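You operate a simulated robot arm through the tools that you are given. There is no shell and no other tool. Be economical: measure what you need, move in short steps, check, and stop when the job is done.

The job below is to be done with a simulated robot arm. You get a single attempt, and the scene is never put back.

## Task
Run the shaker for the card's time, then take the lid off.
Fine: clamp the lid, set the dial, start, wait till it stops, free the clamp; the lid goes on its mat.

The check looks at the end state, three seconds after you hand in, the way a careful person would. Anything else that was tipped, shoved, dropped, spilled or broken makes it a failure. Lids that push on must go on centred and level and be pressed home; caps that screw on are set level and turned clockwise until they are tight.

## Robot
A 6-joint arm with a two-finger parallel gripper, fixed in place. Base frame: the origin is at the foot of the arm, x ahead of it, y to its left, z up; the work surface is at about z = 860. Readings come in mm, degrees, newtons and seconds.
With the tool pointing down near the work surface it reaches from about 240 to 640 mm from the base axis. Its first joint turns from -66.0 to 66.0 degrees. Payload 2.7 kg.
The tool frame sits at the grasp point between the pads (the TCP): z along the fingers, y along the line on which they close. The tips reach 23 mm beyond it. Largest opening 94 mm; finger width 38, thickness 10; the body of the gripper, 54 by 96 mm, starts 39 mm behind the TCP.
Orientation is told as [roll, pitch, yaw] about the base's x, y, z axes, in that order, counted from this pose: with the fingers straight down and closing along the base's y, the tool's x points along the base's -x, its y along +y and its z along -z.

## Interface
- The arm moves only by the tool drive_tool. Its argument "motion" is one flat list of numbers, 7 for each row, row after row: the turn, a rotation vector about the tool's x, y, z in degrees, then the shift along the tool's x, y, z in mm, then the opening, from 0 (shut) to 1 (fully open). In form: [rx, ry, rz, x, y, z, gripper, rx, ry, rz, x, y, z, gripper, ...]. A call has 1 to 8 rows; each row shifts and turns the commanded pose from where the row before left it, along the tool's axes as they then stand. Each row takes 0.2 s and may step no farther than 50 mm and 8.6 degrees from the row before; otherwise, or with a gripper value out of range, the whole call is refused. A pose out of reach is approached as far as the arm can. The call stops where the force on the tool passes 70 N (or 10 N more than at its start, if that is more) or the arm is blocked; 0.2 s more then pass. Each finger travels about 45 mm/s and halts on what it meets, pressing with about 22 N; the grip force reading is that of the motor and also rises with nothing between the fingers. The clock runs only during rows and for 0.2 s after the last one: add rows that do not move to give the fingers time. It gives the time, the measured TCP pose, the force on the tool (base axes), the opening and the grip force at its end, in the units of the frame above (readings bear some noise), with the torque about the TCP (base axes, N m) and any sound that the robot's microphone picked up.
- Cameras (640 x 400 px; columns grow to the right, rows downward): "scene" is fixed at [45.8, -414.1, 1428.3]; the picture's right is [0.87, -0.49, 0.00], its down [-0.17, -0.31, -0.93] and it looks along [0.46, 0.81, -0.36] (base axes); focal length 270 px, centre (320, 200). "wrist" rides on the gripper at [86, 16, -74] in the tool frame; the picture's right is [-0.18, 0.98, 0.00], its down [-0.58, -0.11, -0.81] and it looks along [-0.79, -0.15, 0.59] (tool axes); focal length 243 px, centre (320, 200). There is no depth. A picture from a camera that has moved, and an enlarged one, comes with that camera's place and axes in the base frame and with its lens. The place of the scene camera against the robot may be out by one fixed shift of up to 25 mm in any direction.
- camera(camera): a new picture of that camera. The clock stands still meanwhile.
- close_up(camera, box): a new picture of the part [left, top, right, bottom] of that camera's present view, enlarged. The clock stands still meanwhile.
- close_job(): hands the job in; it is judged then, once.

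Work in short steps. Places have to be worked out from the pictures, the camera data and where the tool is seen: move nearer, look again, correct. Check each grasp and each placing, and mend what went wrong. You have 120 turns and 84 pictures in all, those below and enlarged ones among them. Open the gripper and draw the arm clear of the work before you hand the job in, unless the task says otherwise; then end with one line.

The tools are called after "Request:" by a JSON object that holds its "op" and its "data". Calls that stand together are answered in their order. drive_tool: Moves the arm, as the interface text tells. Its arguments: {"type":"object","properties":{"motion":{"type":"array","items":{"type":"number"}}},"required":["motion"]} The other tools are called the same way: camera (camera) takes a picture; close_up (camera, box) takes an enlarged picture of a part of a camera's view; close_job () hands the job in.

At the start:

```text
time: 0.0
tool_pos: [278.2, 226.1, 1316.5]
ee_rot: [0.1, 0.0, -0.1]
wrist_force: [0.4, 0.8, 0.2]
wrist_torque: [0.04, 0.02, 0.01]
finger_gap: 93.9
gripper_force: 0.1
```

scene: 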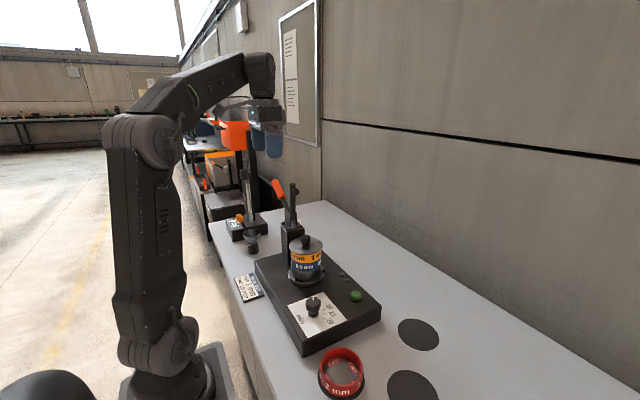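
wrist: 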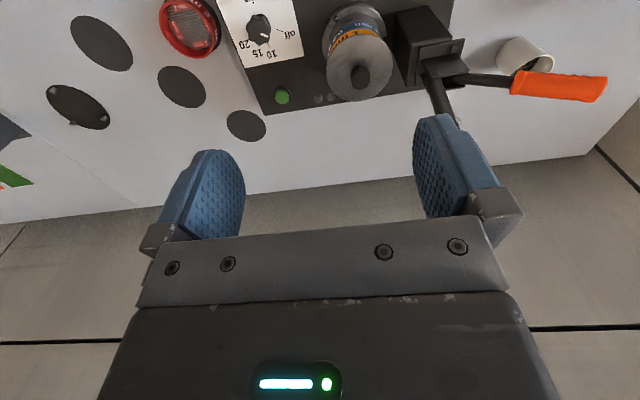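

The scene shows a shaker with a jar, a toggle clamp with an orange handle, a dial and a green button. I'll enlarge the card, the dial and the clamp.

Request:
{"op": "close_up", "data": {"camera": "scene", "box": [220, 170, 400, 282]}}

Request:
{"op": "close_up", "data": {"camera": "scene", "box": [225, 265, 385, 365]}}

Request:
{"op": "close_up", "data": {"camera": "wrist", "box": [150, 0, 470, 200]}}

```text
3.56 times, centred on (310, 226) of scene
camera zoom: at [45.8, -414.1, 1428.3], right [0.87, -0.49, 0.0], down [-0.17, -0.31, -0.93], along [0.46, 0.81, -0.36], focal length 961 px, centre (356, 108)
```

zoom: 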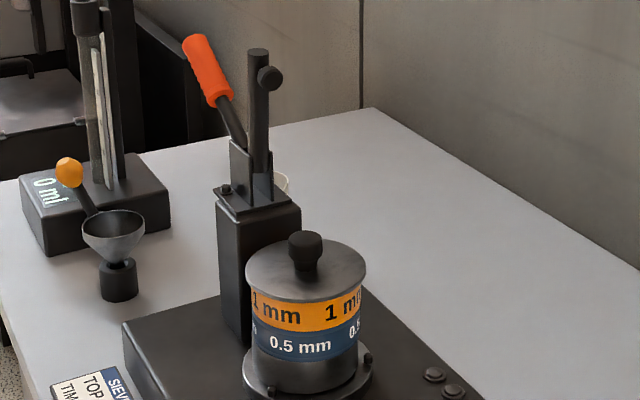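

```text
4.00 times, centred on (305, 315) of scene
camera zoom: at [45.8, -414.1, 1428.3], right [0.87, -0.49, 0.0], down [-0.17, -0.31, -0.93], along [0.46, 0.81, -0.36], focal length 1081 px, centre (380, -260)
```

zoom: 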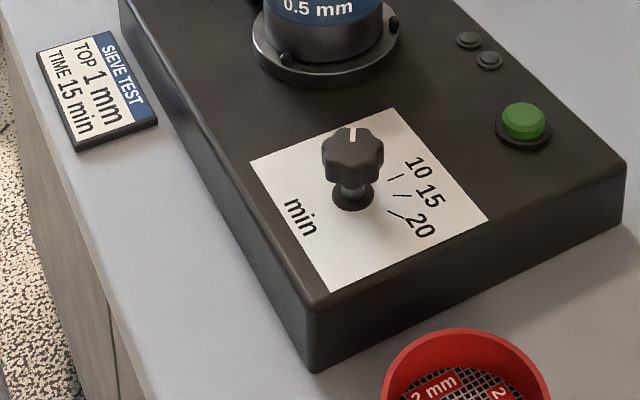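

```text
2.00 times, centred on (310, 100) of wrist
camera zoom: at [192.1, 244.1, 1389.8], right [0.19, 0.98, 0.0], down [0.58, -0.11, 0.81], along [0.79, -0.15, -0.59], focal length 485 px, centre (340, 400)
```

zoom: 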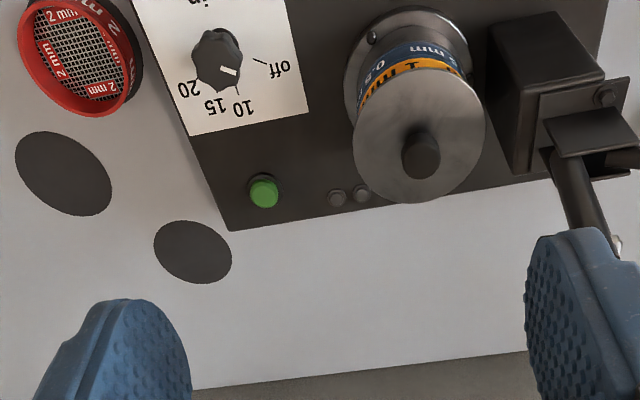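

Card: top 1 mm, time 15 min. Scene and wrist views disagree somewhat in depth, so I move the arm toward the dial area and look again for triangulation.

Request:
{"op": "drive_tool", "data": {"motion": [0, 0, 0, 0, -40, 25, 0.5, 0, 0, 0, 0, -40, 25, 0.5, 0, 0, 0, 0, -40, 25, 0.5, 0, 0, 0, 0, -20, 25, 0.5, 0, 0, 0, 0, 0, 0, 0.5]}}

Request:
{"op": "camera", "data": {"camera": "wrist"}}

Request:
{"op": "camera", "data": {"camera": "scene"}}

```text
time: 1.2
tool_pos: [277.2, 85.3, 1216.2]
ee_rot: [0.0, -0.1, -0.1]
wrist_force: [0.9, -0.3, -0.1]
wrist_torque: [0.03, 0.04, 0.0]
finger_gap: 47.0
gripper_force: 0.0
```

```text
78 pictures are left
camera wrist: at [192.1, 103.2, 1289.6], right [0.19, 0.98, 0.0], down [0.58, -0.11, 0.81], along [0.79, -0.15, -0.59], focal length 243 px, centre (320, 200)
```

wrist: 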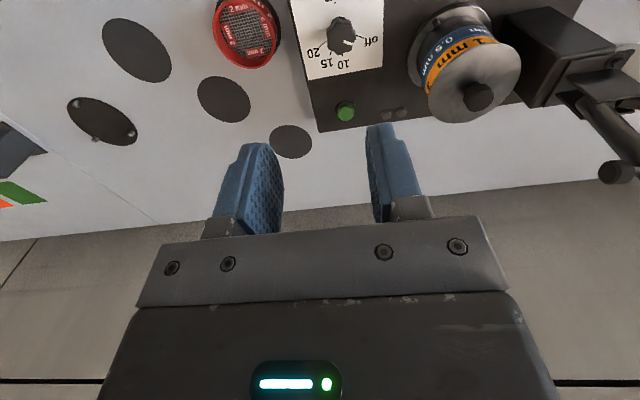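

```text
77 pictures are left
```

scene: 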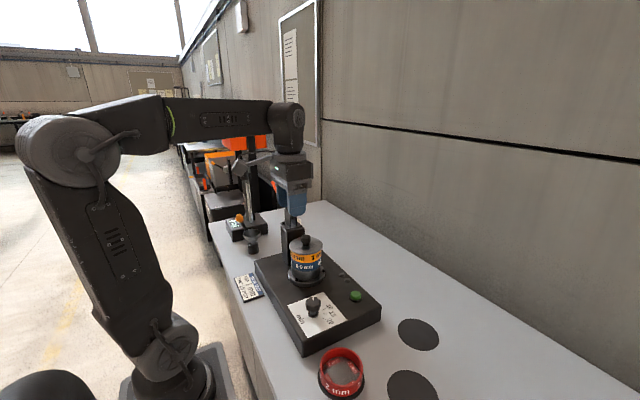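

Triangulating the wrist views puts the table near z≈808. I look closer at the mats, dial and clamp.

Request:
{"op": "close_up", "data": {"camera": "wrist", "box": [50, 0, 320, 170]}}

Request:
{"op": "close_up", "data": {"camera": "wrist", "box": [280, 0, 480, 125]}}

Request:
{"op": "close_up", "data": {"camera": "wrist", "box": [400, 0, 640, 200]}}

Request:
{"op": "close_up", "data": {"camera": "scene", "box": [300, 280, 480, 400]}}

```text
2.35 times, centred on (185, 85) of wrist
camera zoom: at [192.1, 103.2, 1289.6], right [0.19, 0.98, 0.0], down [0.58, -0.11, 0.81], along [0.79, -0.15, -0.59], focal length 571 px, centre (638, 471)
```

zoom: 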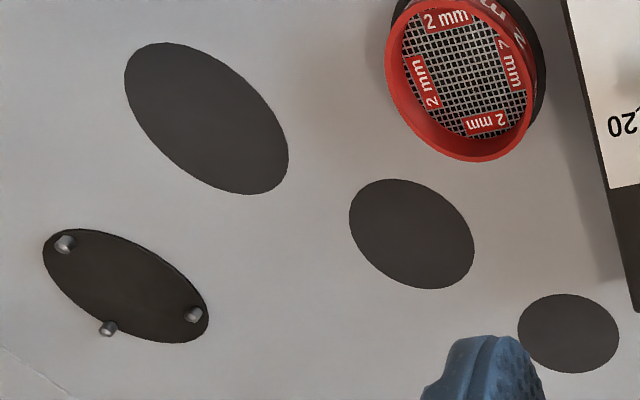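

```text
3.20 times, centred on (380, 62) of wrist
camera zoom: at [192.1, 103.2, 1289.6], right [0.19, 0.98, 0.0], down [0.58, -0.11, 0.81], along [0.79, -0.15, -0.59], focal length 776 px, centre (128, 640)
```

zoom: 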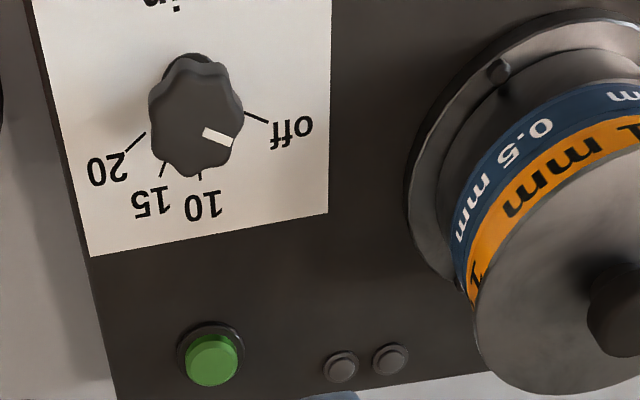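

```text
2.00 times, centred on (520, 100) of wrist
camera zoom: at [192.1, 103.2, 1289.6], right [0.19, 0.98, 0.0], down [0.58, -0.11, 0.81], along [0.79, -0.15, -0.59], focal length 485 px, centre (-80, 400)
```

zoom: 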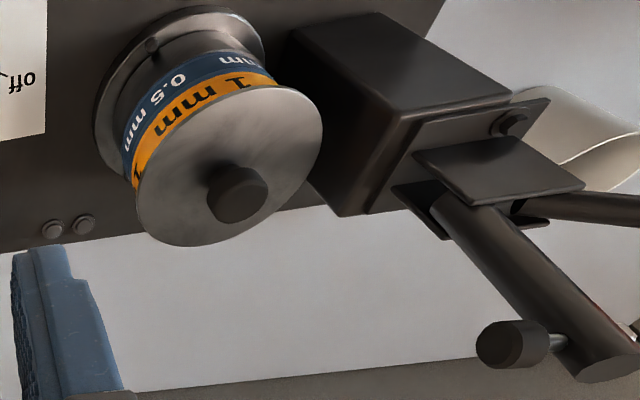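

```text
3.33 times, centred on (390, 340) of scene
camera zoom: at [45.8, -414.1, 1428.3], right [0.87, -0.49, 0.0], down [-0.17, -0.31, -0.93], along [0.46, 0.81, -0.36], focal length 900 px, centre (87, -267)
```

zoom: 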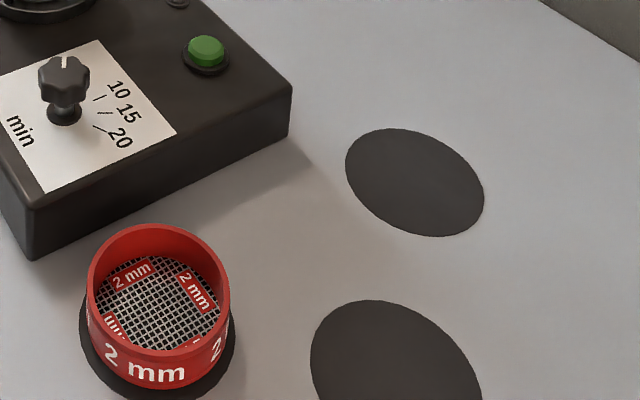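

The mats look alike. I check the notice board and the rest of the bench for hints about which mat is the lid's.

Request:
{"op": "close_up", "data": {"camera": "scene", "box": [270, 0, 340, 150]}}

Request:
{"op": "close_up", "data": {"camera": "scene", "box": [215, 180, 345, 265]}}

Request:
{"op": "close_up", "data": {"camera": "wrist", "box": [0, 80, 160, 240]}}

```text
2.67 times, centred on (305, 75) of scene
camera zoom: at [45.8, -414.1, 1428.3], right [0.87, -0.49, 0.0], down [-0.17, -0.31, -0.93], along [0.46, 0.81, -0.36], focal length 720 px, centre (360, 533)
```

zoom: 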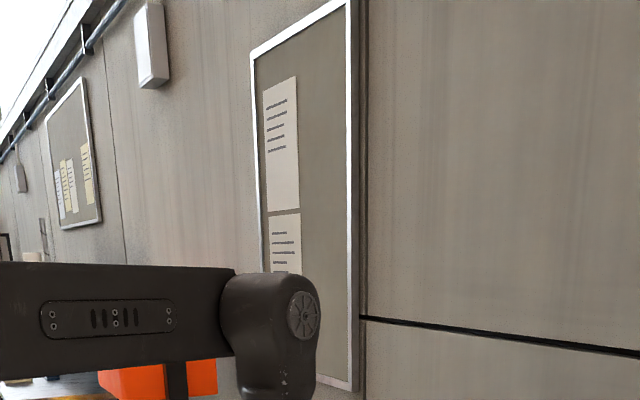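

```text
4.71 times, centred on (280, 222) of scene
camera zoom: at [45.8, -414.1, 1428.3], right [0.87, -0.49, 0.0], down [-0.17, -0.31, -0.93], along [0.46, 0.81, -0.36], focal length 1271 px, centre (508, 94)
```

zoom: 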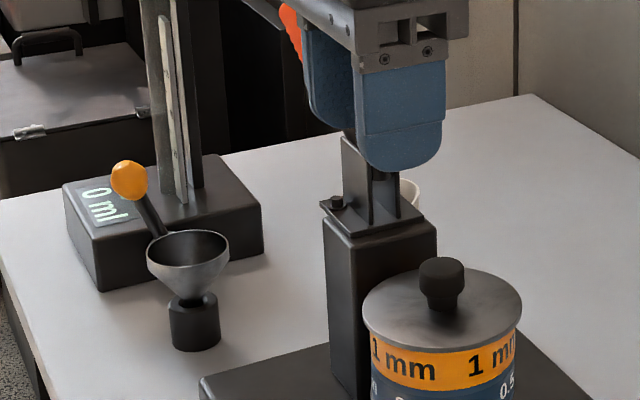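

```text
2.50 times, centred on (80, 160) of wrist
camera zoom: at [192.1, 103.2, 1289.6], right [0.19, 0.98, 0.0], down [0.58, -0.11, 0.81], along [0.79, -0.15, -0.59], focal length 606 px, centre (920, 300)
```

zoom: 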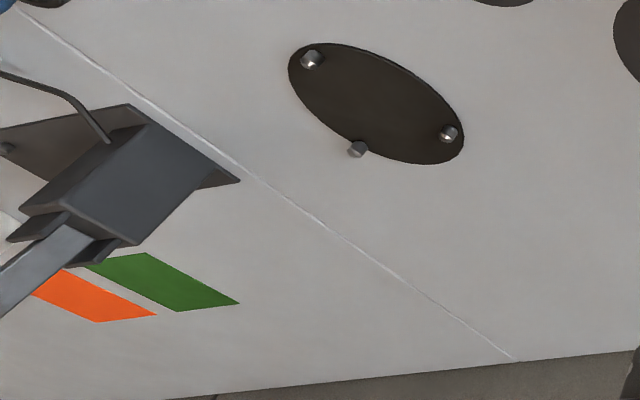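

No label identifies the mat yet; I'll return to that later. First I move to view the clamp properly.

Request:
{"op": "drive_tool", "data": {"motion": [0, 0, 0, 4, 40, -25, 0.5, 0, 0, 0, 4, 40, -25, 0.5, 0, 0, 0, 4, 40, -10, 0.5, 0, 0, 0, 4, 40, 0, 0.5, 0, 0, 0, 4, 40, 0, 0.5, 0, 0, 0, 4, 40, 0, 0.5, 0, 0, 0, 0, 0, 0, 0.5]}}

Request:
{"op": "camera", "data": {"camera": "wrist"}}

Request:
{"op": "close_up", "data": {"camera": "scene", "box": [240, 160, 340, 260]}}

```text
time: 2.8
tool_pos: [253.1, 326.5, 1273.4]
ee_rot: [0.0, -0.1, -0.2]
wrist_force: [0.0, -0.7, 0.0]
wrist_torque: [-0.02, 0.03, -0.02]
finger_gap: 47.1
gripper_force: 0.1
```

```text
69 pictures are left
camera wrist: at [167.6, 343.8, 1348.6], right [0.19, 0.98, 0.0], down [0.58, -0.11, 0.81], along [0.79, -0.15, -0.59], focal length 243 px, centre (320, 200)
```

wrist: 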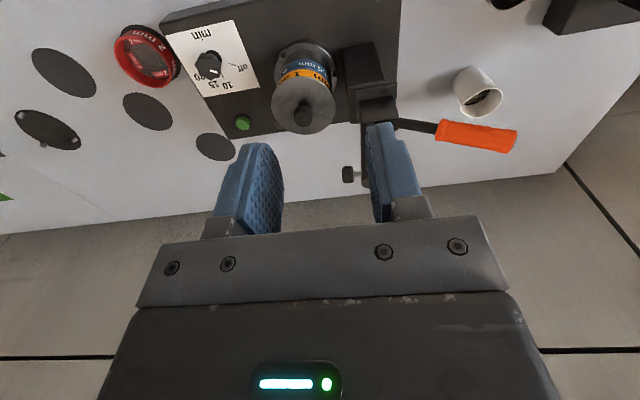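

```text
4.00 times, centred on (290, 210) of scene
camera zoom: at [45.9, -414.1, 1428.3], right [0.87, -0.49, 0.0], down [-0.17, -0.31, -0.93], along [0.46, 0.81, -0.36], focal length 1081 px, centre (440, 160)
```

zoom: 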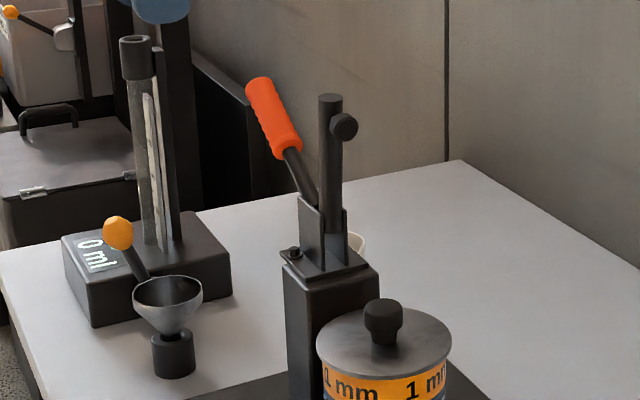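

Triangulated: orange handle runs from about (405,463,1076) to (398,534,1122), pivot near (410,365,1012), lid knob about (411,267,975). The arm pipe stands upright over the pivot and its pad lands on the knob when it swings down. I yaw the gripper -90° so it closes along x and can hold the handle.

Request:
{"op": "drive_tool", "data": {"motion": [0, 0, 8.5, 0, 0, 0, 0.7, 0, 0, 8.5, 0, 0, 0, 0.7, 0, 0, 8.5, 0, 0, 0, 0.7, 0, 0, 8.5, 0, 0, 0, 0.7, 0, 0, 8.5, 0, 0, 0, 0.7, 0, 0, 8.5, 0, 0, 0, 0.7, 0, 0, 8.5, 0, 0, 0, 0.7, 0, 0, 8.5, 0, 0, 0, 0.7]}}

Request:
{"op": "drive_tool", "data": {"motion": [0, 0, 8.5, 0, 0, 0, 0.7, 0, 0, 8.5, 0, 0, 0, 0.7, 0, 0, 5, 0, 0, 0, 0.7, 0, 0, 0, 0, 0, 0, 0.7]}}

Request:
{"op": "camera", "data": {"camera": "wrist"}}

```text
time: 4.6
tool_pos: [252.7, 327.0, 1275.5]
ee_rot: [0.1, 0.0, -68.1]
wrist_force: [-0.2, 1.3, -0.7]
wrist_torque: [0.02, 0.03, 0.03]
finger_gap: 65.8
gripper_force: 0.0
```

```text
time: 5.6
tool_pos: [253.8, 325.9, 1274.4]
ee_rot: [0.1, 0.0, -90.2]
wrist_force: [0.3, -0.4, 0.1]
wrist_torque: [-0.04, 0.0, -0.01]
finger_gap: 65.7
gripper_force: 0.1
```

```text
67 pictures are left
camera wrist: at [271.4, 414.3, 1349.7], right [0.98, -0.19, 0.0], down [-0.11, -0.58, 0.81], along [-0.15, -0.79, -0.59], focal length 243 px, centre (320, 200)
```

wrist: 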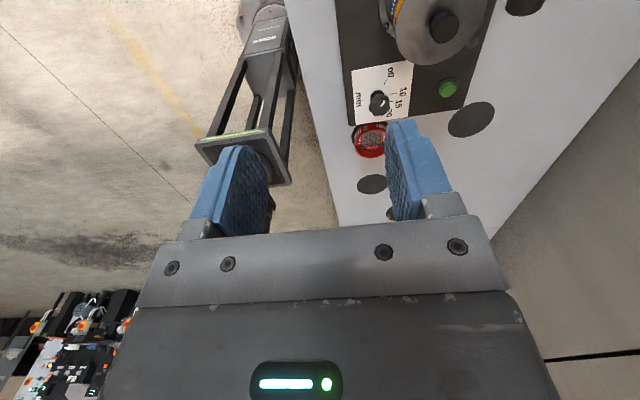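

Yaw works. Now I move over the handle's outer half, staying high, and tilt 24° so the fingers lean toward +y.

Request:
{"op": "drive_tool", "data": {"motion": [0, 0, 0, 33, 38, 0, 0.7, 0, 0, 0, 33, 38, 0, 0.7, 0, 0, 0, 33, 38, 0, 0.7, 0, 0, 0, 33, 36, 0, 0.7, 0, 8, 0, 0, 0, 0, 0.7, 0, 8, 0, 0, 0, 0, 0.7, 0, 8, 0, 0, 0, 0, 0.7, 0, 0, 0, 0, 0, 0, 0.7]}}

Request:
{"op": "camera", "data": {"camera": "wrist"}}

Request:
{"op": "close_up", "data": {"camera": "scene", "box": [220, 120, 380, 220]}}

```text
refused: row 1 steps farther than a row can; nothing moved
```

```text
66 pictures are left
camera wrist: at [271.4, 414.3, 1349.7], right [0.98, -0.19, 0.0], down [-0.11, -0.58, 0.81], along [-0.15, -0.79, -0.59], focal length 243 px, centre (320, 200)
```

wrist: 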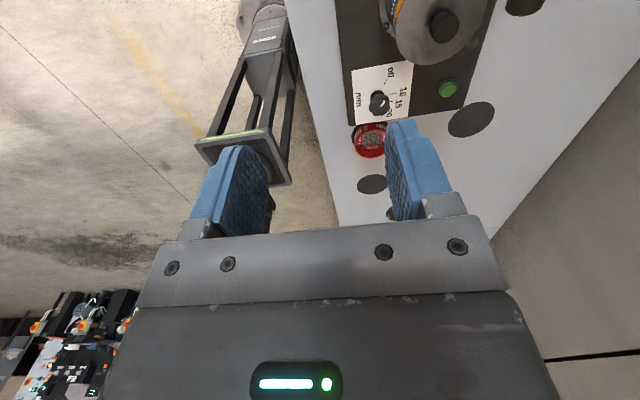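

```text
4.00 times, centred on (300, 170) of scene
camera zoom: at [45.8, -414.1, 1428.3], right [0.87, -0.49, 0.0], down [-0.17, -0.31, -0.93], along [0.46, 0.81, -0.36], focal length 1081 px, centre (400, 320)
```

zoom: 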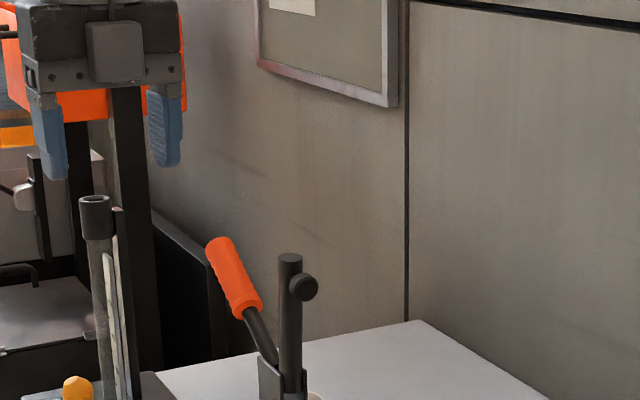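

The steps were slightly too long; I split the same motion into smaller rows.

Request:
{"op": "drive_tool", "data": {"motion": [0, 0, 0, 33, 30, 0, 0.7, 0, 0, 0, 33, 30, 0, 0.7, 0, 0, 0, 33, 30, 0, 0.7, 0, 0, 0, 33, 30, 0, 0.7, 0, 8, 0, 20, 27, 0, 0.7, 0, 8, 0, 0, 0, 0, 0.7, 0, 8, 0, 0, 0, 0, 0.7, 0, 0, 0, 0, 0, 0, 0.7]}}

Request:
{"op": "camera", "data": {"camera": "wrist"}}

Request:
{"op": "close_up", "data": {"camera": "scene", "box": [220, 120, 380, 220]}}

```text
time: 7.4
tool_pos: [355.2, 418.4, 1242.0]
ee_rot: [0.1, 24.2, -90.1]
wrist_force: [0.0, 0.7, 0.3]
wrist_torque: [0.01, 0.01, 0.02]
finger_gap: 65.9
gripper_force: 0.2
out of reach, approached as far as the arm can: row 3, 4, 5
```

```text
64 pictures are left
camera wrist: at [371.6, 469.8, 1344.8], right [0.98, -0.17, -0.07], down [-0.11, -0.86, 0.5], along [-0.15, -0.48, -0.86], focal length 243 px, centre (320, 200)
```

wrist: 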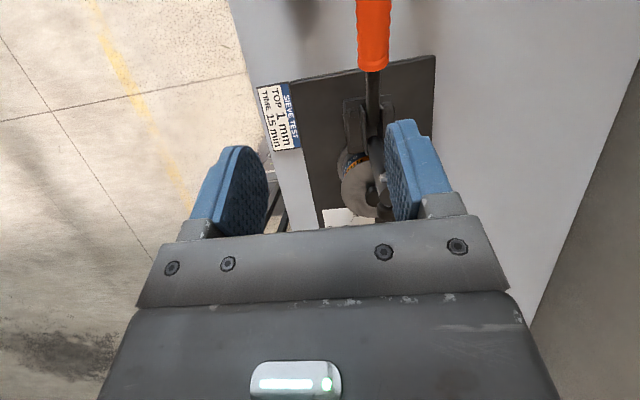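

```text
4.00 times, centred on (300, 170) of scene
camera zoom: at [45.8, -414.2, 1428.3], right [0.87, -0.49, 0.0], down [-0.17, -0.31, -0.93], along [0.46, 0.81, -0.36], focal length 1081 px, centre (400, 320)
```

zoom: 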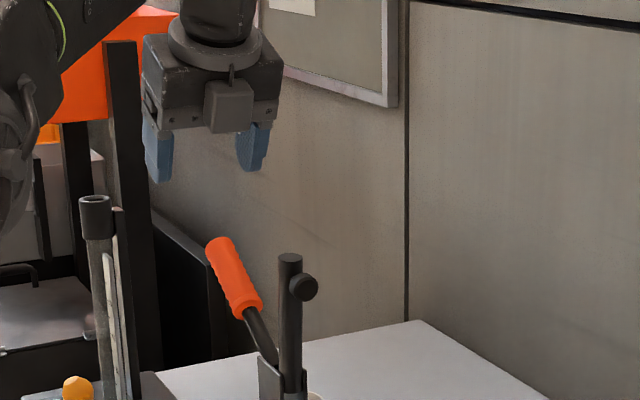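

Reach is limited high up. I descend along the tilted tool axis, which also carries me toward +y, and move x to 403.

Request:
{"op": "drive_tool", "data": {"motion": [0, 0, 0, 0, 12, 28, 0.7, 0, 0, 0, 0, 12, 28, 0.7, 0, 0, 0, 0, 12, 28, 0.7, 0, 0, 0, 0, 12, 28, 0.7, 0, 0, 0, 0, 0, 0, 0.7]}}

Request:
{"op": "camera", "data": {"camera": "wrist"}}

Request:
{"op": "close_up", "data": {"camera": "scene", "box": [220, 120, 380, 220]}}

```text
time: 8.6
tool_pos: [404.0, 464.8, 1139.8]
ee_rot: [0.2, 24.0, -89.9]
wrist_force: [0.0, -0.2, 0.4]
wrist_torque: [-0.01, -0.02, 0.0]
finger_gap: 65.9
gripper_force: 0.2
```

```text
62 pictures are left
camera wrist: at [421.0, 514.8, 1242.9], right [0.98, -0.17, -0.07], down [-0.11, -0.86, 0.5], along [-0.15, -0.48, -0.86], focal length 243 px, centre (320, 200)
```

wrist: 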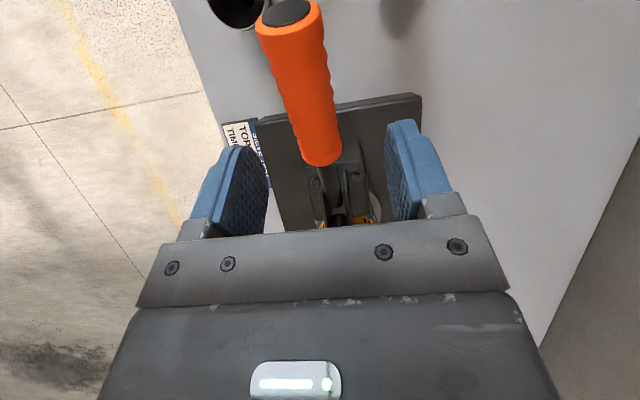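

```text
4.00 times, centred on (300, 170) of scene
camera zoom: at [45.9, -414.1, 1428.3], right [0.87, -0.49, 0.0], down [-0.17, -0.31, -0.93], along [0.46, 0.81, -0.36], focal length 1081 px, centre (400, 320)
```

zoom: 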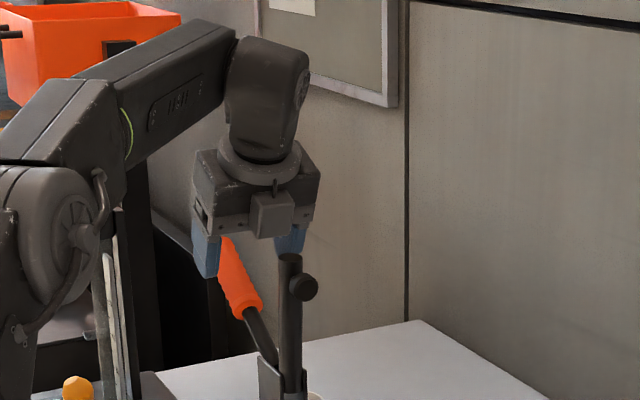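

Handle is centred between the fingers. I advance to about (404,500,1100) on it.

Request:
{"op": "drive_tool", "data": {"motion": [0, 0, 0, 8, 0, 26, 0.7, 0, 0, 0, 8, 0, 25, 0.7, 0, 0, 0, 0, 0, 0, 0.7]}}

Request:
{"op": "camera", "data": {"camera": "wrist"}}

```text
time: 9.4
tool_pos: [404.8, 502.6, 1100.0]
ee_rot: [0.2, 24.0, -90.1]
wrist_force: [-0.2, -0.5, -0.6]
wrist_torque: [0.0, 0.0, 0.0]
finger_gap: 65.7
gripper_force: 0.0
```

```text
60 pictures are left
camera wrist: at [421.3, 551.8, 1203.1], right [0.98, -0.17, -0.07], down [-0.11, -0.86, 0.5], along [-0.15, -0.48, -0.86], focal length 243 px, centre (320, 200)
```

wrist: 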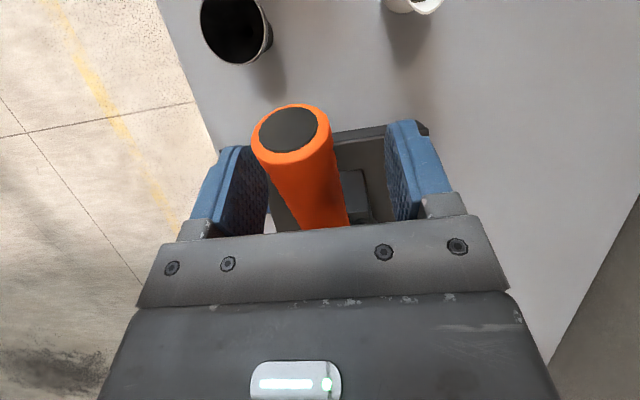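

The handle end checks out at (401,534,1122). Closing on it now.

Request:
{"op": "drive_tool", "data": {"motion": [0, 0, 0, 0, -3, 0, 0.4, 0, 0, 0, 0, 0, 0, 0.1, 0, 0, 0, 0, 0, 0, 0.1, 0, 0, 0, 0, 0, 0, 0.1, 0, 0, 0, 0, 0, 0, 0.1]}}

```text
time: 10.6
tool_pos: [399.8, 502.1, 1099.2]
ee_rot: [0.0, 24.0, -89.9]
wrist_force: [-10.1, -3.9, 0.2]
wrist_torque: [-0.14, 0.4, -0.68]
finger_gap: 26.1
gripper_force: 44.9
```

Held (gap 26 mm). I lift a small test amount perpendicular to the handle and read the force.

Request:
{"op": "drive_tool", "data": {"motion": [0, 0, 0, -0.7, 0, -5, 0.1, 0, 0, 0, -0.7, 0, -5, 0.1, 0, 0, 0, 0, 0, 0, 0.1]}}

Request:
{"op": "close_up", "data": {"camera": "scene", "box": [220, 140, 380, 260]}}

```text
time: 11.4
tool_pos: [400.3, 497.3, 1108.6]
ee_rot: [0.2, 24.0, -90.0]
wrist_force: [-0.5, 13.1, -9.4]
wrist_torque: [0.74, 0.29, -0.87]
finger_gap: 25.9
gripper_force: 45.1
```

```text
3.33 times, centred on (300, 200) of scene
camera zoom: at [45.9, -413.6, 1428.5], right [0.87, -0.49, 0.0], down [-0.17, -0.31, -0.93], along [0.46, 0.81, -0.36], focal length 900 px, centre (387, 200)
```

zoom: 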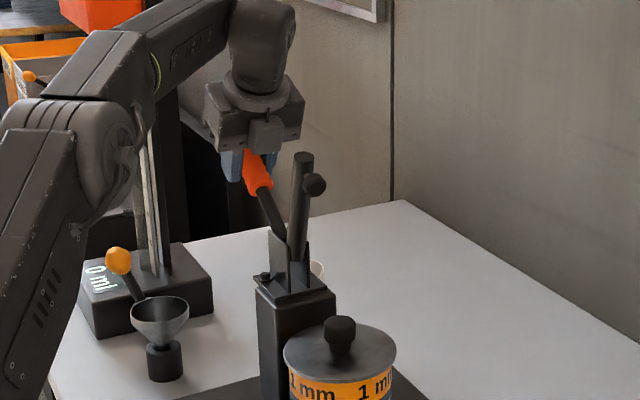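

Lifting works: the pipe starts to lean toward the jar with about 16 N resistance. I continue along the arc about the pivot.

Request:
{"op": "drive_tool", "data": {"motion": [0, 0, 0, -1.4, 0, -6.6, 0.1, 0, 0, 0, -1.4, 0, -6.7, 0.1, 0, 0, 0, -2.5, 0, -6.6, 0.1, 0, 0, 0, -2.6, 0, -6.6, 0.1, 0, 0, 0, -3.1, 0, -6.6, 0.1, 0, 0, 0, -3.1, 0, -6.6, 0.1, 0, 0, 0, 0, 0, 0, 0.1]}}

Request:
{"op": "close_up", "data": {"camera": "scene", "box": [220, 140, 380, 260]}}

```text
time: 13.0
tool_pos: [399.4, 467.2, 1138.6]
ee_rot: [0.0, 23.7, -90.0]
wrist_force: [2.0, 4.2, -19.0]
wrist_torque: [1.6, -0.27, 0.38]
finger_gap: 26.5
gripper_force: 45.4
```

```text
3.33 times, centred on (300, 200) of scene
camera zoom: at [46.1, -413.8, 1428.4], right [0.87, -0.49, 0.0], down [-0.18, -0.31, -0.93], along [0.46, 0.81, -0.36], focal length 900 px, centre (387, 200)
```

zoom: 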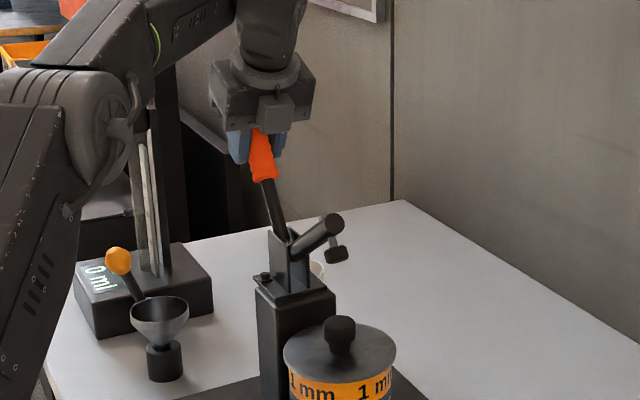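

The clamp arm swings down as the handle rises. I continue along the arc, now turning the gripper with the handle so its end doesn't meet the gripper body.

Request:
{"op": "drive_tool", "data": {"motion": [0, 2.5, 0, -4.2, 0, -5.8, 0.1, 0, 2.5, 0, -4.2, 0, -5.8, 0.1, 0, 2.5, 0, -3.4, 0, -6.2, 0.1, 0, 2.5, 0, -3.4, 0, -6.2, 0.1, 0, 0, 0, 0, 0, 0, 0.1]}}

Request:
{"op": "close_up", "data": {"camera": "scene", "box": [220, 140, 380, 260]}}

```text
time: 14.2
tool_pos: [401.2, 441.7, 1150.6]
ee_rot: [-0.2, 33.7, -90.0]
wrist_force: [1.1, 7.4, -24.4]
wrist_torque: [1.61, -0.81, 0.68]
finger_gap: 26.7
gripper_force: 45.2
```

```text
3.33 times, centred on (300, 200) of scene
camera zoom: at [46.2, -413.6, 1428.5], right [0.87, -0.49, 0.0], down [-0.18, -0.31, -0.93], along [0.46, 0.81, -0.36], focal length 900 px, centre (387, 200)
```

zoom: 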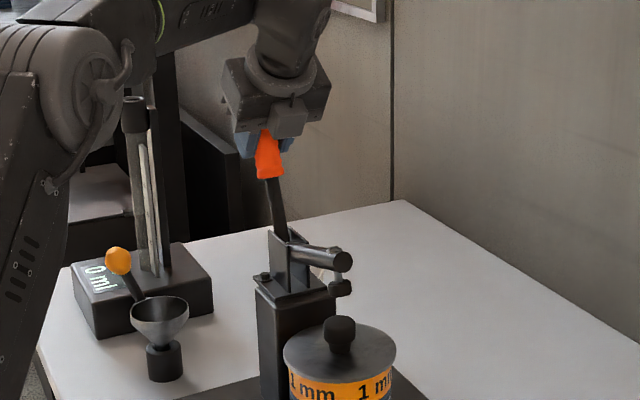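

Arm pad is nearly over the knob; a radial pull says my arc is slightly too wide, so I correct inward and continue in small steps.

Request:
{"op": "drive_tool", "data": {"motion": [0, 2.5, 0, -4.8, 0, -5.2, 0.1, 0, 2.5, 0, -4.8, 0, -5.2, 0.1, 0, 2.5, 0, -4.5, 0, -5.4, 0.1, 0, 0, 0, 0, 0, 0, 0.1]}}

Request:
{"op": "close_up", "data": {"camera": "scene", "box": [220, 140, 380, 260]}}

```text
time: 15.2
tool_pos: [400.0, 422.0, 1157.2]
ee_rot: [0.0, 41.5, -90.1]
wrist_force: [2.4, 10.4, -14.5]
wrist_torque: [1.46, -0.23, 0.03]
finger_gap: 26.5
gripper_force: 45.0
```

```text
3.33 times, centred on (300, 200) of scene
camera zoom: at [46.1, -413.6, 1428.5], right [0.87, -0.49, 0.0], down [-0.18, -0.31, -0.93], along [0.46, 0.81, -0.36], focal length 900 px, centre (387, 200)
```

zoom: 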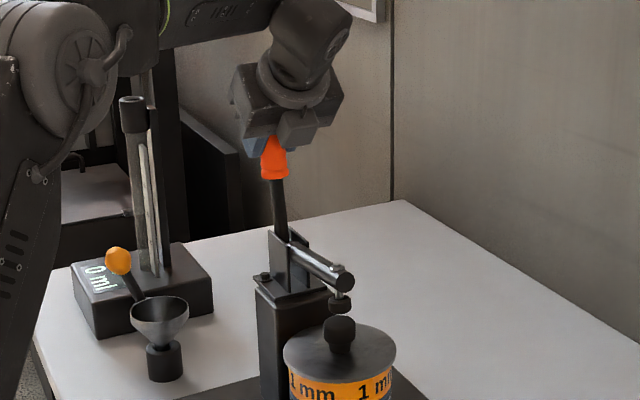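

Pad is just above the knob. Two more steps.

Request:
{"op": "drive_tool", "data": {"motion": [0, 2.5, 0, -4.1, 0, -5.7, 0.1, 0, 2.5, 0, -4.1, 0, -5.7, 0.1, 0, 0, 0, 0, 0, 0, 0.1]}}

Request:
{"op": "close_up", "data": {"camera": "scene", "box": [220, 140, 380, 260]}}

```text
time: 16.0
tool_pos: [400.9, 407.7, 1157.7]
ee_rot: [0.0, 46.3, -90.1]
wrist_force: [7.9, 9.0, -17.5]
wrist_torque: [1.26, 0.22, 0.07]
finger_gap: 26.7
gripper_force: 44.8
```

```text
3.33 times, centred on (300, 200) of scene
camera zoom: at [46.3, -413.6, 1428.4], right [0.87, -0.49, 0.0], down [-0.18, -0.31, -0.93], along [0.46, 0.81, -0.36], focal length 900 px, centre (387, 200)
```

zoom: 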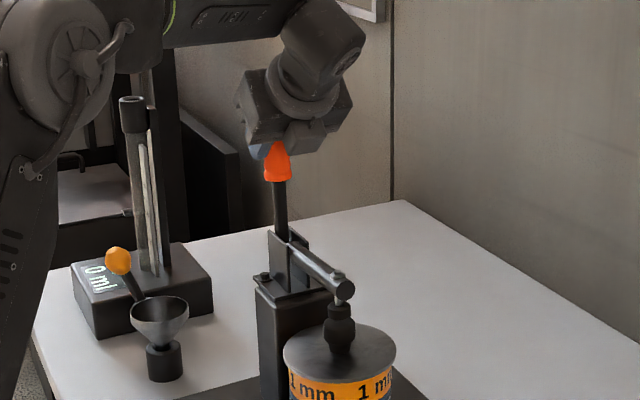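

Pad touches the knob. I push on a bit more to lock it, watching force and sound.

Request:
{"op": "drive_tool", "data": {"motion": [0, 2, 0, -3.5, 0, -4.6, 0.1, 0, 2, 0, -3.5, 0, -4.6, 0.1, 0, 0, 0, 0, 0, 0, 0.1]}}

Request:
{"op": "close_up", "data": {"camera": "scene", "box": [220, 140, 380, 260]}}

```text
time: 16.8
tool_pos: [399.4, 398.0, 1159.1]
ee_rot: [0.0, 50.3, -90.1]
wrist_force: [10.2, 10.1, -23.3]
wrist_torque: [1.41, -0.71, 0.08]
finger_gap: 26.6
gripper_force: 44.7
```

```text
3.33 times, centred on (300, 200) of scene
camera zoom: at [46.5, -413.6, 1428.5], right [0.87, -0.49, 0.0], down [-0.18, -0.31, -0.93], along [0.46, 0.81, -0.36], focal length 900 px, centre (387, 200)
```

zoom: 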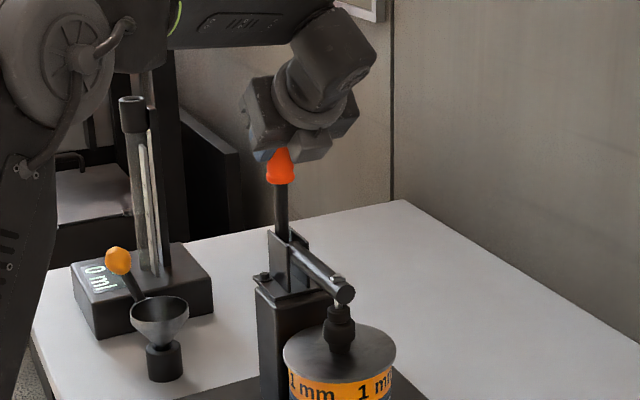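

Still moving freely; the pull is mostly downward, so I push purely toward -y a little further.

Request:
{"op": "drive_tool", "data": {"motion": [0, 2, 0, -4.6, 0, -4.0, 0.1, 0, 2, 0, -4.6, 0, -4.0, 0.1, 0, 0, 0, 0, 0, 0, 0.1]}}

Request:
{"op": "close_up", "data": {"camera": "scene", "box": [220, 140, 380, 260]}}

```text
time: 17.6
tool_pos: [400.2, 383.9, 1157.8]
ee_rot: [0.0, 54.3, -90.2]
wrist_force: [17.4, 12.3, -17.3]
wrist_torque: [1.45, 0.56, 0.08]
finger_gap: 26.6
gripper_force: 45.0
```

```text
3.33 times, centred on (300, 200) of scene
camera zoom: at [46.7, -413.6, 1428.4], right [0.87, -0.49, 0.0], down [-0.18, -0.31, -0.93], along [0.46, 0.81, -0.36], focal length 900 px, centre (387, 200)
```

zoom: 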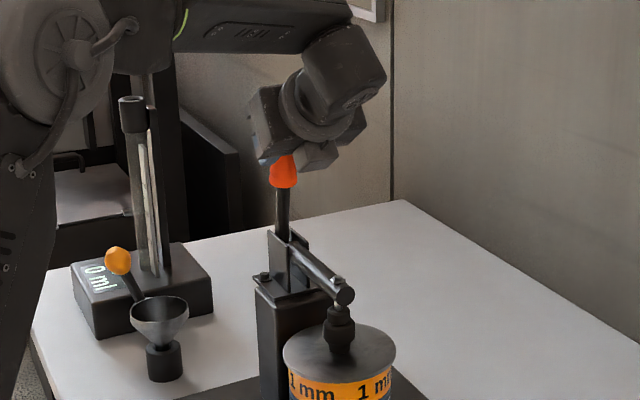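

The arm is down while the handle approaches vertical. I keep going with a small x correction until it locks.

Request:
{"op": "drive_tool", "data": {"motion": [0, 1.5, 0, -4.3, -1, -4.6, 0.1, 0, 1.5, 0, -4.3, -1, -4.6, 0.1, 0, 0, 0, 0, 0, 0, 0.1]}}

Request:
{"op": "close_up", "data": {"camera": "scene", "box": [240, 170, 350, 260]}}

```text
time: 18.2
tool_pos: [399.5, 381.3, 1157.6]
ee_rot: [-0.2, 57.4, -90.8]
wrist_force: [22.0, 28.8, -6.2]
wrist_torque: [1.01, 0.92, -0.14]
finger_gap: 26.7
gripper_force: 44.7
stopped in row 2: the force on the tool passed its limit at 94 N (the readings are from after the stop); the commanded pose is now the measured one
```

```text
4.44 times, centred on (295, 215) of scene
camera zoom: at [46.7, -413.1, 1428.6], right [0.87, -0.49, 0.0], down [-0.18, -0.31, -0.93], along [0.46, 0.81, -0.36], focal length 1201 px, centre (431, 133)
```

zoom: 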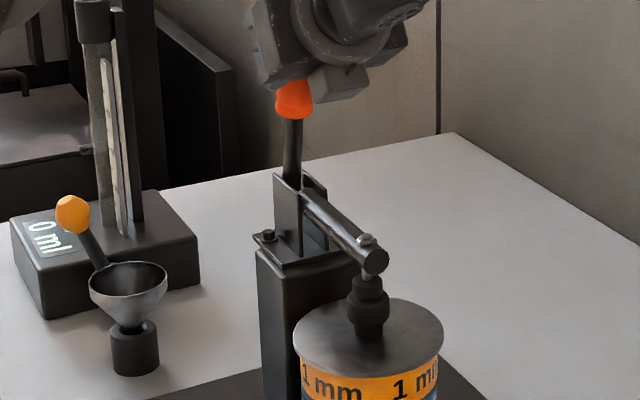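

A hard stop: the handle is at its end position. I open the gripper, watch whether the clamp stays, and back out.

Request:
{"op": "drive_tool", "data": {"motion": [0, 0, 0, 0, 0, 0, 0.3, 0, 0, 0, 0, 0, 0, 0.6, 0, 0, 0, 0, 0, 0, 0.6, 0, 0, 0, 0, 0, -15, 0.6, 0, 0, 0, 0, 0, -40, 0.6, 0, 0, 0, 0, 0, -40, 0.6, 0, 0, 0, 0, 0, 0, 0.6]}}

Request:
{"op": "close_up", "data": {"camera": "scene", "box": [220, 140, 380, 260]}}

Request:
{"op": "camera", "data": {"camera": "wrist"}}

```text
time: 19.8
tool_pos: [396.7, 298.0, 1211.0]
ee_rot: [0.1, 57.2, -90.3]
wrist_force: [0.1, 0.9, 0.2]
wrist_torque: [0.02, -0.02, 0.03]
finger_gap: 56.6
gripper_force: 0.0
```

```text
3.33 times, centred on (300, 200) of scene
camera zoom: at [45.8, -414.2, 1428.3], right [0.87, -0.49, 0.0], down [-0.17, -0.31, -0.93], along [0.46, 0.81, -0.36], focal length 900 px, centre (387, 200)
```

zoom: 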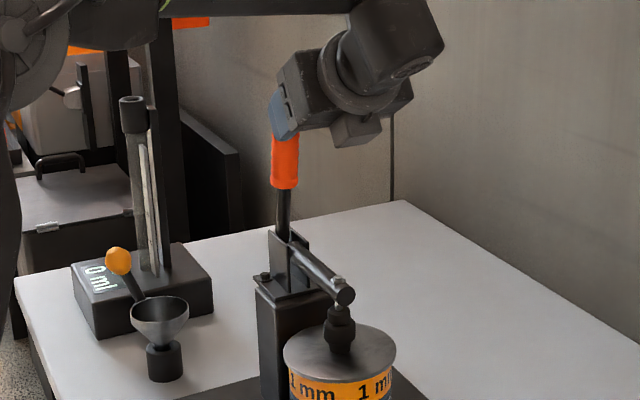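

```text
50 pictures are left
camera wrist: at [414.2, 282.7, 1322.8], right [0.98, -0.11, -0.15], down [-0.12, -0.99, -0.05], along [-0.15, 0.07, -0.99], focal length 243 px, centre (320, 200)
```

wrist: 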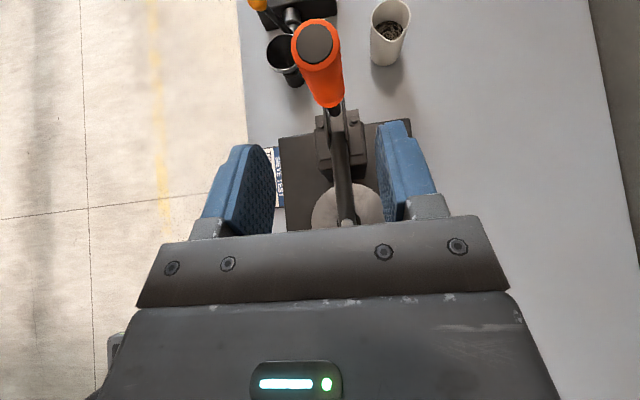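

Clamp stays closed with the handle upright. Next the dial: from the views its knob top is at about (336,106,894), with off at +57°, 10 at 0°, 15 at -29°, 20 at -58° (from +x toward +y), pointer at off. I untilt and move over there.

Request:
{"op": "drive_tool", "data": {"motion": [0, 0, 0, 0, 0, -45, 0.6, 0, -8.2, 0, 0, 0, 0, 0.6, 0, -8.2, 0, 0, 0, 0, 0.6, 0, -8.2, 0, 0, 0, 0, 0.6, 0, -8.2, 0, 0, 0, 0, 0.6, 0, -8.2, 0, 0, 0, 0, 0.6, 0, -8.2, 0, 0, 0, 0, 0.6, 0, -8.0, 0, 0, 0, 0, 0.6]}}

Request:
{"op": "drive_tool", "data": {"motion": [0, 0, -8.5, -40, -10, 10, 0.6, 0, 0, -8.5, -40, -10, 10, 0.6, 0, 0, -8.5, -40, 0, 10, 0.6, 0, 0, -8.5, 0, 0, 40, 0.6, 0, 0, -8.5, 0, 0, 20, 0.6, 0, 0, -8.5, 0, 0, 0, 0.6, 0, 0, -8.5, 0, 0, 0, 0.6, 0, 0, -8.5, 0, 0, 0, 0.6]}}

Request:
{"op": "drive_tool", "data": {"motion": [0, 0, -8.5, 0, 0, 0, 0.6, 0, 0, -8.5, 0, 0, 0, 0.6, 0, 0, -5, 0, 0, 0, 0.6, 0, 0, 0, 0, 0, 0, 0.6]}}

```text
time: 21.6
tool_pos: [398.5, 260.8, 1233.3]
ee_rot: [0.1, -0.1, -90.5]
wrist_force: [-0.1, 0.2, -0.8]
wrist_torque: [-0.01, 0.02, 0.02]
finger_gap: 56.4
gripper_force: 0.0
```

```text
time: 23.4
tool_pos: [394.6, 141.3, 1145.4]
ee_rot: [0.0, -0.1, -22.2]
wrist_force: [-0.1, -0.3, 0.2]
wrist_torque: [-0.06, -0.02, 0.0]
finger_gap: 56.5
gripper_force: 0.0
```

```text
time: 24.4
tool_pos: [395.1, 142.2, 1144.4]
ee_rot: [0.0, -0.1, -0.4]
wrist_force: [0.6, -0.1, -0.8]
wrist_torque: [0.02, -0.03, 0.02]
finger_gap: 56.5
gripper_force: 0.0
```

I move above the dial at z≈980 and look.

Request:
{"op": "drive_tool", "data": {"motion": [0, 0, 0, 20, -12, 35, 0.6, 0, 0, 0, 20, -12, 40, 0.6, 0, 0, 0, 19, -12, 40, 0.6, 0, 0, 0, 0, 0, 45, 0.6, 0, 0, 0, 0, 0, 0, 0.6]}}

Request:
{"op": "camera", "data": {"camera": "wrist"}}

```text
time: 25.6
tool_pos: [336.3, 103.6, 983.5]
ee_rot: [0.0, -0.2, -0.4]
wrist_force: [-0.4, -0.7, -0.7]
wrist_torque: [-0.02, 0.0, -0.02]
finger_gap: 56.4
gripper_force: 0.0
```

```text
49 pictures are left
camera wrist: at [250.5, 122.1, 1057.5], right [0.19, 0.98, 0.0], down [0.58, -0.11, 0.81], along [0.79, -0.15, -0.59], focal length 243 px, centre (320, 200)
```

wrist: 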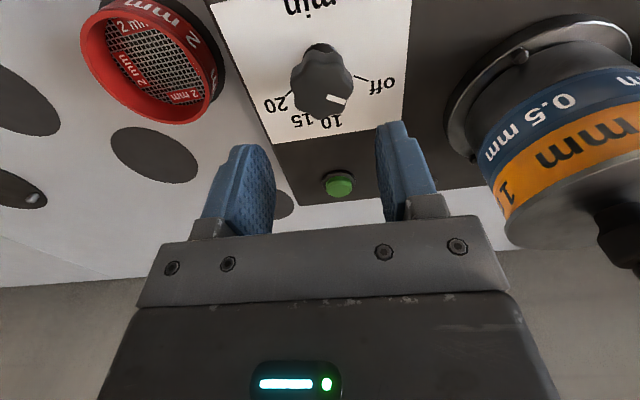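

Knob top confirmed around (335,107,894), about 43 mm wide. I open more and descend over it, to z≈892.

Request:
{"op": "drive_tool", "data": {"motion": [0, 0, 0, 1, 3.4, 0, 0.8, 0, 0, 0, 0, 0, 30, 0.8, 0, 0, 0, 0, 0, 30, 0.8, 0, 0, 0, 0, 0, 18, 0.8, 0, 0, 0, 0, 0, 13, 0.8, 0, 0, 0, 0, 0, 0, 0.8]}}

Request:
{"op": "camera", "data": {"camera": "wrist"}}

Request:
{"op": "close_up", "data": {"camera": "scene", "box": [250, 240, 410, 360]}}

```text
time: 27.0
tool_pos: [335.2, 109.0, 893.1]
ee_rot: [0.0, -0.1, -0.4]
wrist_force: [-0.2, 1.0, -0.4]
wrist_torque: [0.02, -0.03, 0.0]
finger_gap: 75.3
gripper_force: 0.0
```

```text
48 pictures are left
camera wrist: at [249.5, 126.4, 967.1], right [0.19, 0.98, 0.0], down [0.58, -0.11, 0.81], along [0.79, -0.15, -0.59], focal length 243 px, centre (320, 200)
```

wrist: 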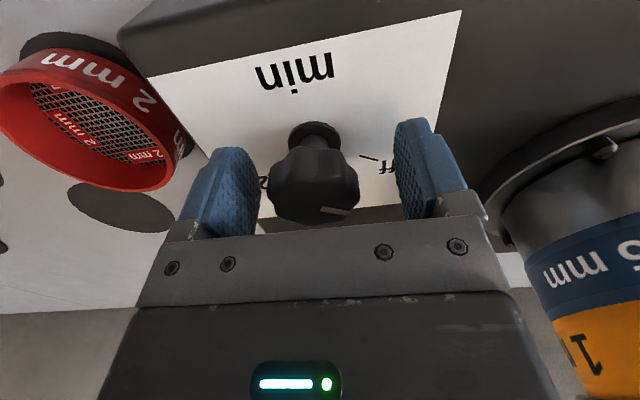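

```text
3.33 times, centred on (330, 300) of scene
camera zoom: at [45.9, -414.1, 1428.3], right [0.87, -0.49, 0.0], down [-0.17, -0.31, -0.93], along [0.46, 0.81, -0.36], focal length 900 px, centre (287, -133)
```

zoom: 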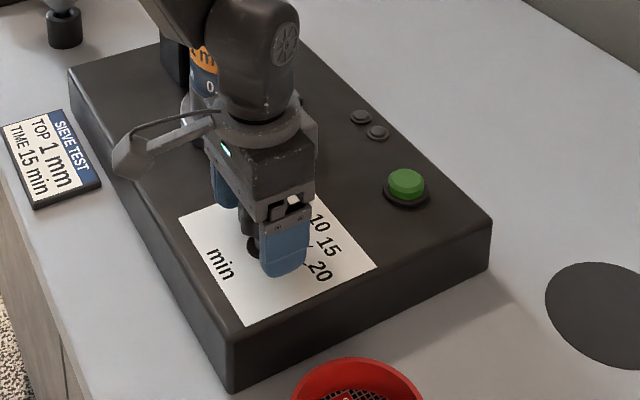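

The knob sits at TCP height, about 4 mm toward -y of centre. I correct and close.

Request:
{"op": "drive_tool", "data": {"motion": [0, 0, 0, 0, -4, 0, 0.6, 0, 0, 0, 0, 0, 0, 0.3, 0, 0, 0, 0, 0, 0, 0.3, 0, 0, 0, 0, 0, 0, 0.3, 0, 0, 0, 0, 0, 0, 0.3]}}

Request:
{"op": "camera", "data": {"camera": "wrist"}}

```text
time: 28.2
tool_pos: [336.4, 104.2, 893.0]
ee_rot: [0.0, -0.1, -0.4]
wrist_force: [0.9, -1.6, -2.4]
wrist_torque: [0.07, -0.21, -0.05]
finger_gap: 41.6
gripper_force: 45.1
```

```text
46 pictures are left
camera wrist: at [249.9, 122.7, 967.1], right [0.19, 0.98, 0.0], down [0.58, -0.11, 0.81], along [0.79, -0.15, -0.59], focal length 243 px, centre (320, 200)
```

wrist: 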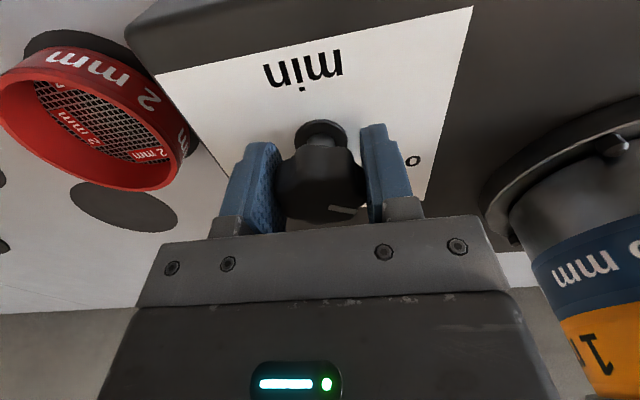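

Gripped with little side force. I turn the dial clockwise (viewed from above) about 64° first.

Request:
{"op": "drive_tool", "data": {"motion": [0, 0, 8, 0, 0, 0, 0.3, 0, 0, 8, 0, 0, 0, 0.3, 0, 0, 8, 0, 0, 0, 0.3, 0, 0, 8, 0, 0, 0, 0.3, 0, 0, 8, 0, 0, 0, 0.3, 0, 0, 8, 0, 0, 0, 0.3, 0, 0, 8, 0, 0, 0, 0.3, 0, 0, 8, 0, 0, 0, 0.3]}}

Request:
{"op": "close_up", "data": {"camera": "scene", "box": [270, 270, 370, 345]}}

Request:
{"op": "camera", "data": {"camera": "wrist"}}

```text
time: 30.0
tool_pos: [336.3, 106.3, 893.5]
ee_rot: [0.4, -0.1, -64.5]
wrist_force: [14.3, 28.2, -14.5]
wrist_torque: [-0.8, 0.3, 0.1]
finger_gap: 41.7
gripper_force: 44.7
```

```text
5.33 times, centred on (320, 308) of scene
camera zoom: at [46.4, -413.3, 1428.5], right [0.87, -0.49, 0.0], down [-0.18, -0.31, -0.93], along [0.46, 0.81, -0.36], focal length 1441 px, centre (320, -373)
```

zoom: 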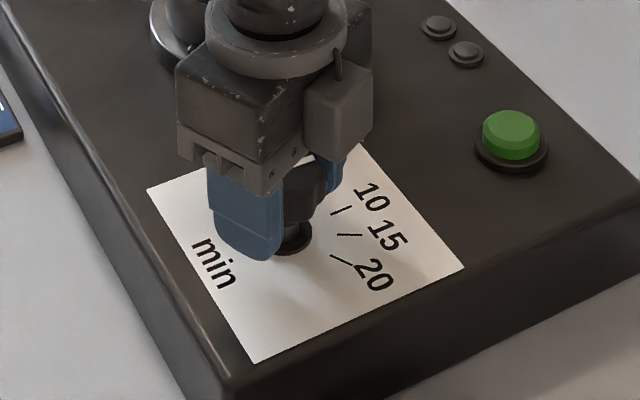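

```text
44 pictures are left
camera wrist: at [314.9, 193.1, 967.4], right [0.97, 0.26, 0.01], down [0.15, -0.57, 0.81], along [0.21, -0.78, -0.59], focal length 243 px, centre (320, 200)
```

wrist: 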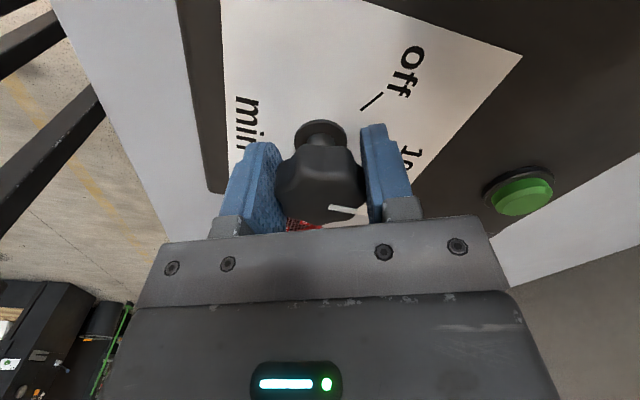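

The dial follows (pointer fixed relative to the fingers), with some side force; I ease it and turn the remaining 22°.

Request:
{"op": "drive_tool", "data": {"motion": [0, 0, 7.3, 1, 1.2, 0, 0.3, 0, 0, 7.3, 0.5, 0.5, 0, 0.3, 0, 0, 7.3, 0.5, 0, 0, 0.3, 0, 0, 0, 0, 0, 0, 0.3]}}

Request:
{"op": "drive_tool", "data": {"motion": [0, 0, 0, 0, 0, 0, 0.6, 0, 0, 0, 0, 0, 0, 0.85, 0, 0, 0, 0, 0, 0, 0.85, 0, 0, 0, 0, 0, -30, 0.85, 0, 0, 0, 0, 0, -40, 0.85, 0, 0, 0, 0, 0, -40, 0.85, 0, 0, 0, 0, 0, 0, 0.85]}}

Request:
{"op": "camera", "data": {"camera": "wrist"}}

Request:
{"op": "close_up", "data": {"camera": "scene", "box": [270, 270, 370, 345]}}

```text
time: 31.0
tool_pos: [337.3, 107.2, 893.4]
ee_rot: [0.4, 0.1, -86.4]
wrist_force: [26.7, -8.6, -1.7]
wrist_torque: [-0.73, 0.3, 0.04]
finger_gap: 41.8
gripper_force: 45.3
```

```text
time: 32.6
tool_pos: [335.9, 110.5, 1002.9]
ee_rot: [0.1, 0.0, -86.2]
wrist_force: [0.3, -0.2, -0.3]
wrist_torque: [0.01, 0.04, 0.02]
finger_gap: 79.7
gripper_force: 0.1
```

```text
43 pictures are left
camera wrist: at [347.4, 198.4, 1077.3], right [0.99, -0.12, 0.0], down [-0.07, -0.59, 0.81], along [-0.1, -0.8, -0.59], focal length 243 px, centre (320, 200)
```

wrist: 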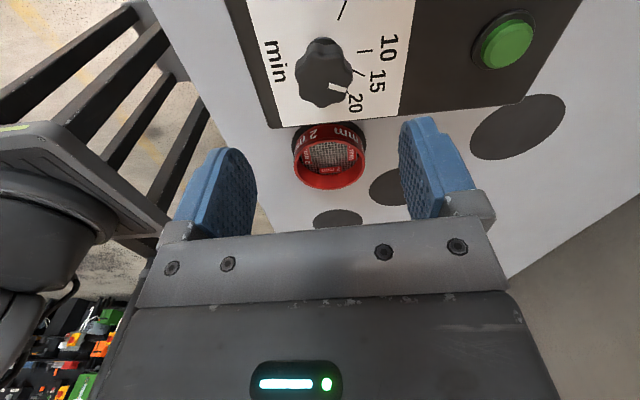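

```text
5.33 times, centred on (320, 308) of scene
camera zoom: at [45.8, -414.1, 1428.3], right [0.87, -0.49, 0.0], down [-0.17, -0.31, -0.93], along [0.46, 0.81, -0.36], focal length 1441 px, centre (320, -373)
```

zoom: 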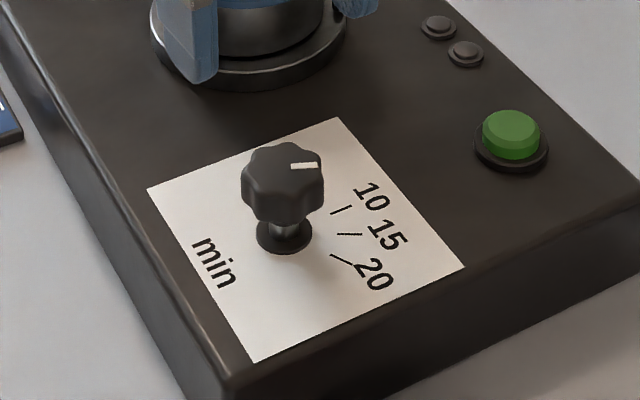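

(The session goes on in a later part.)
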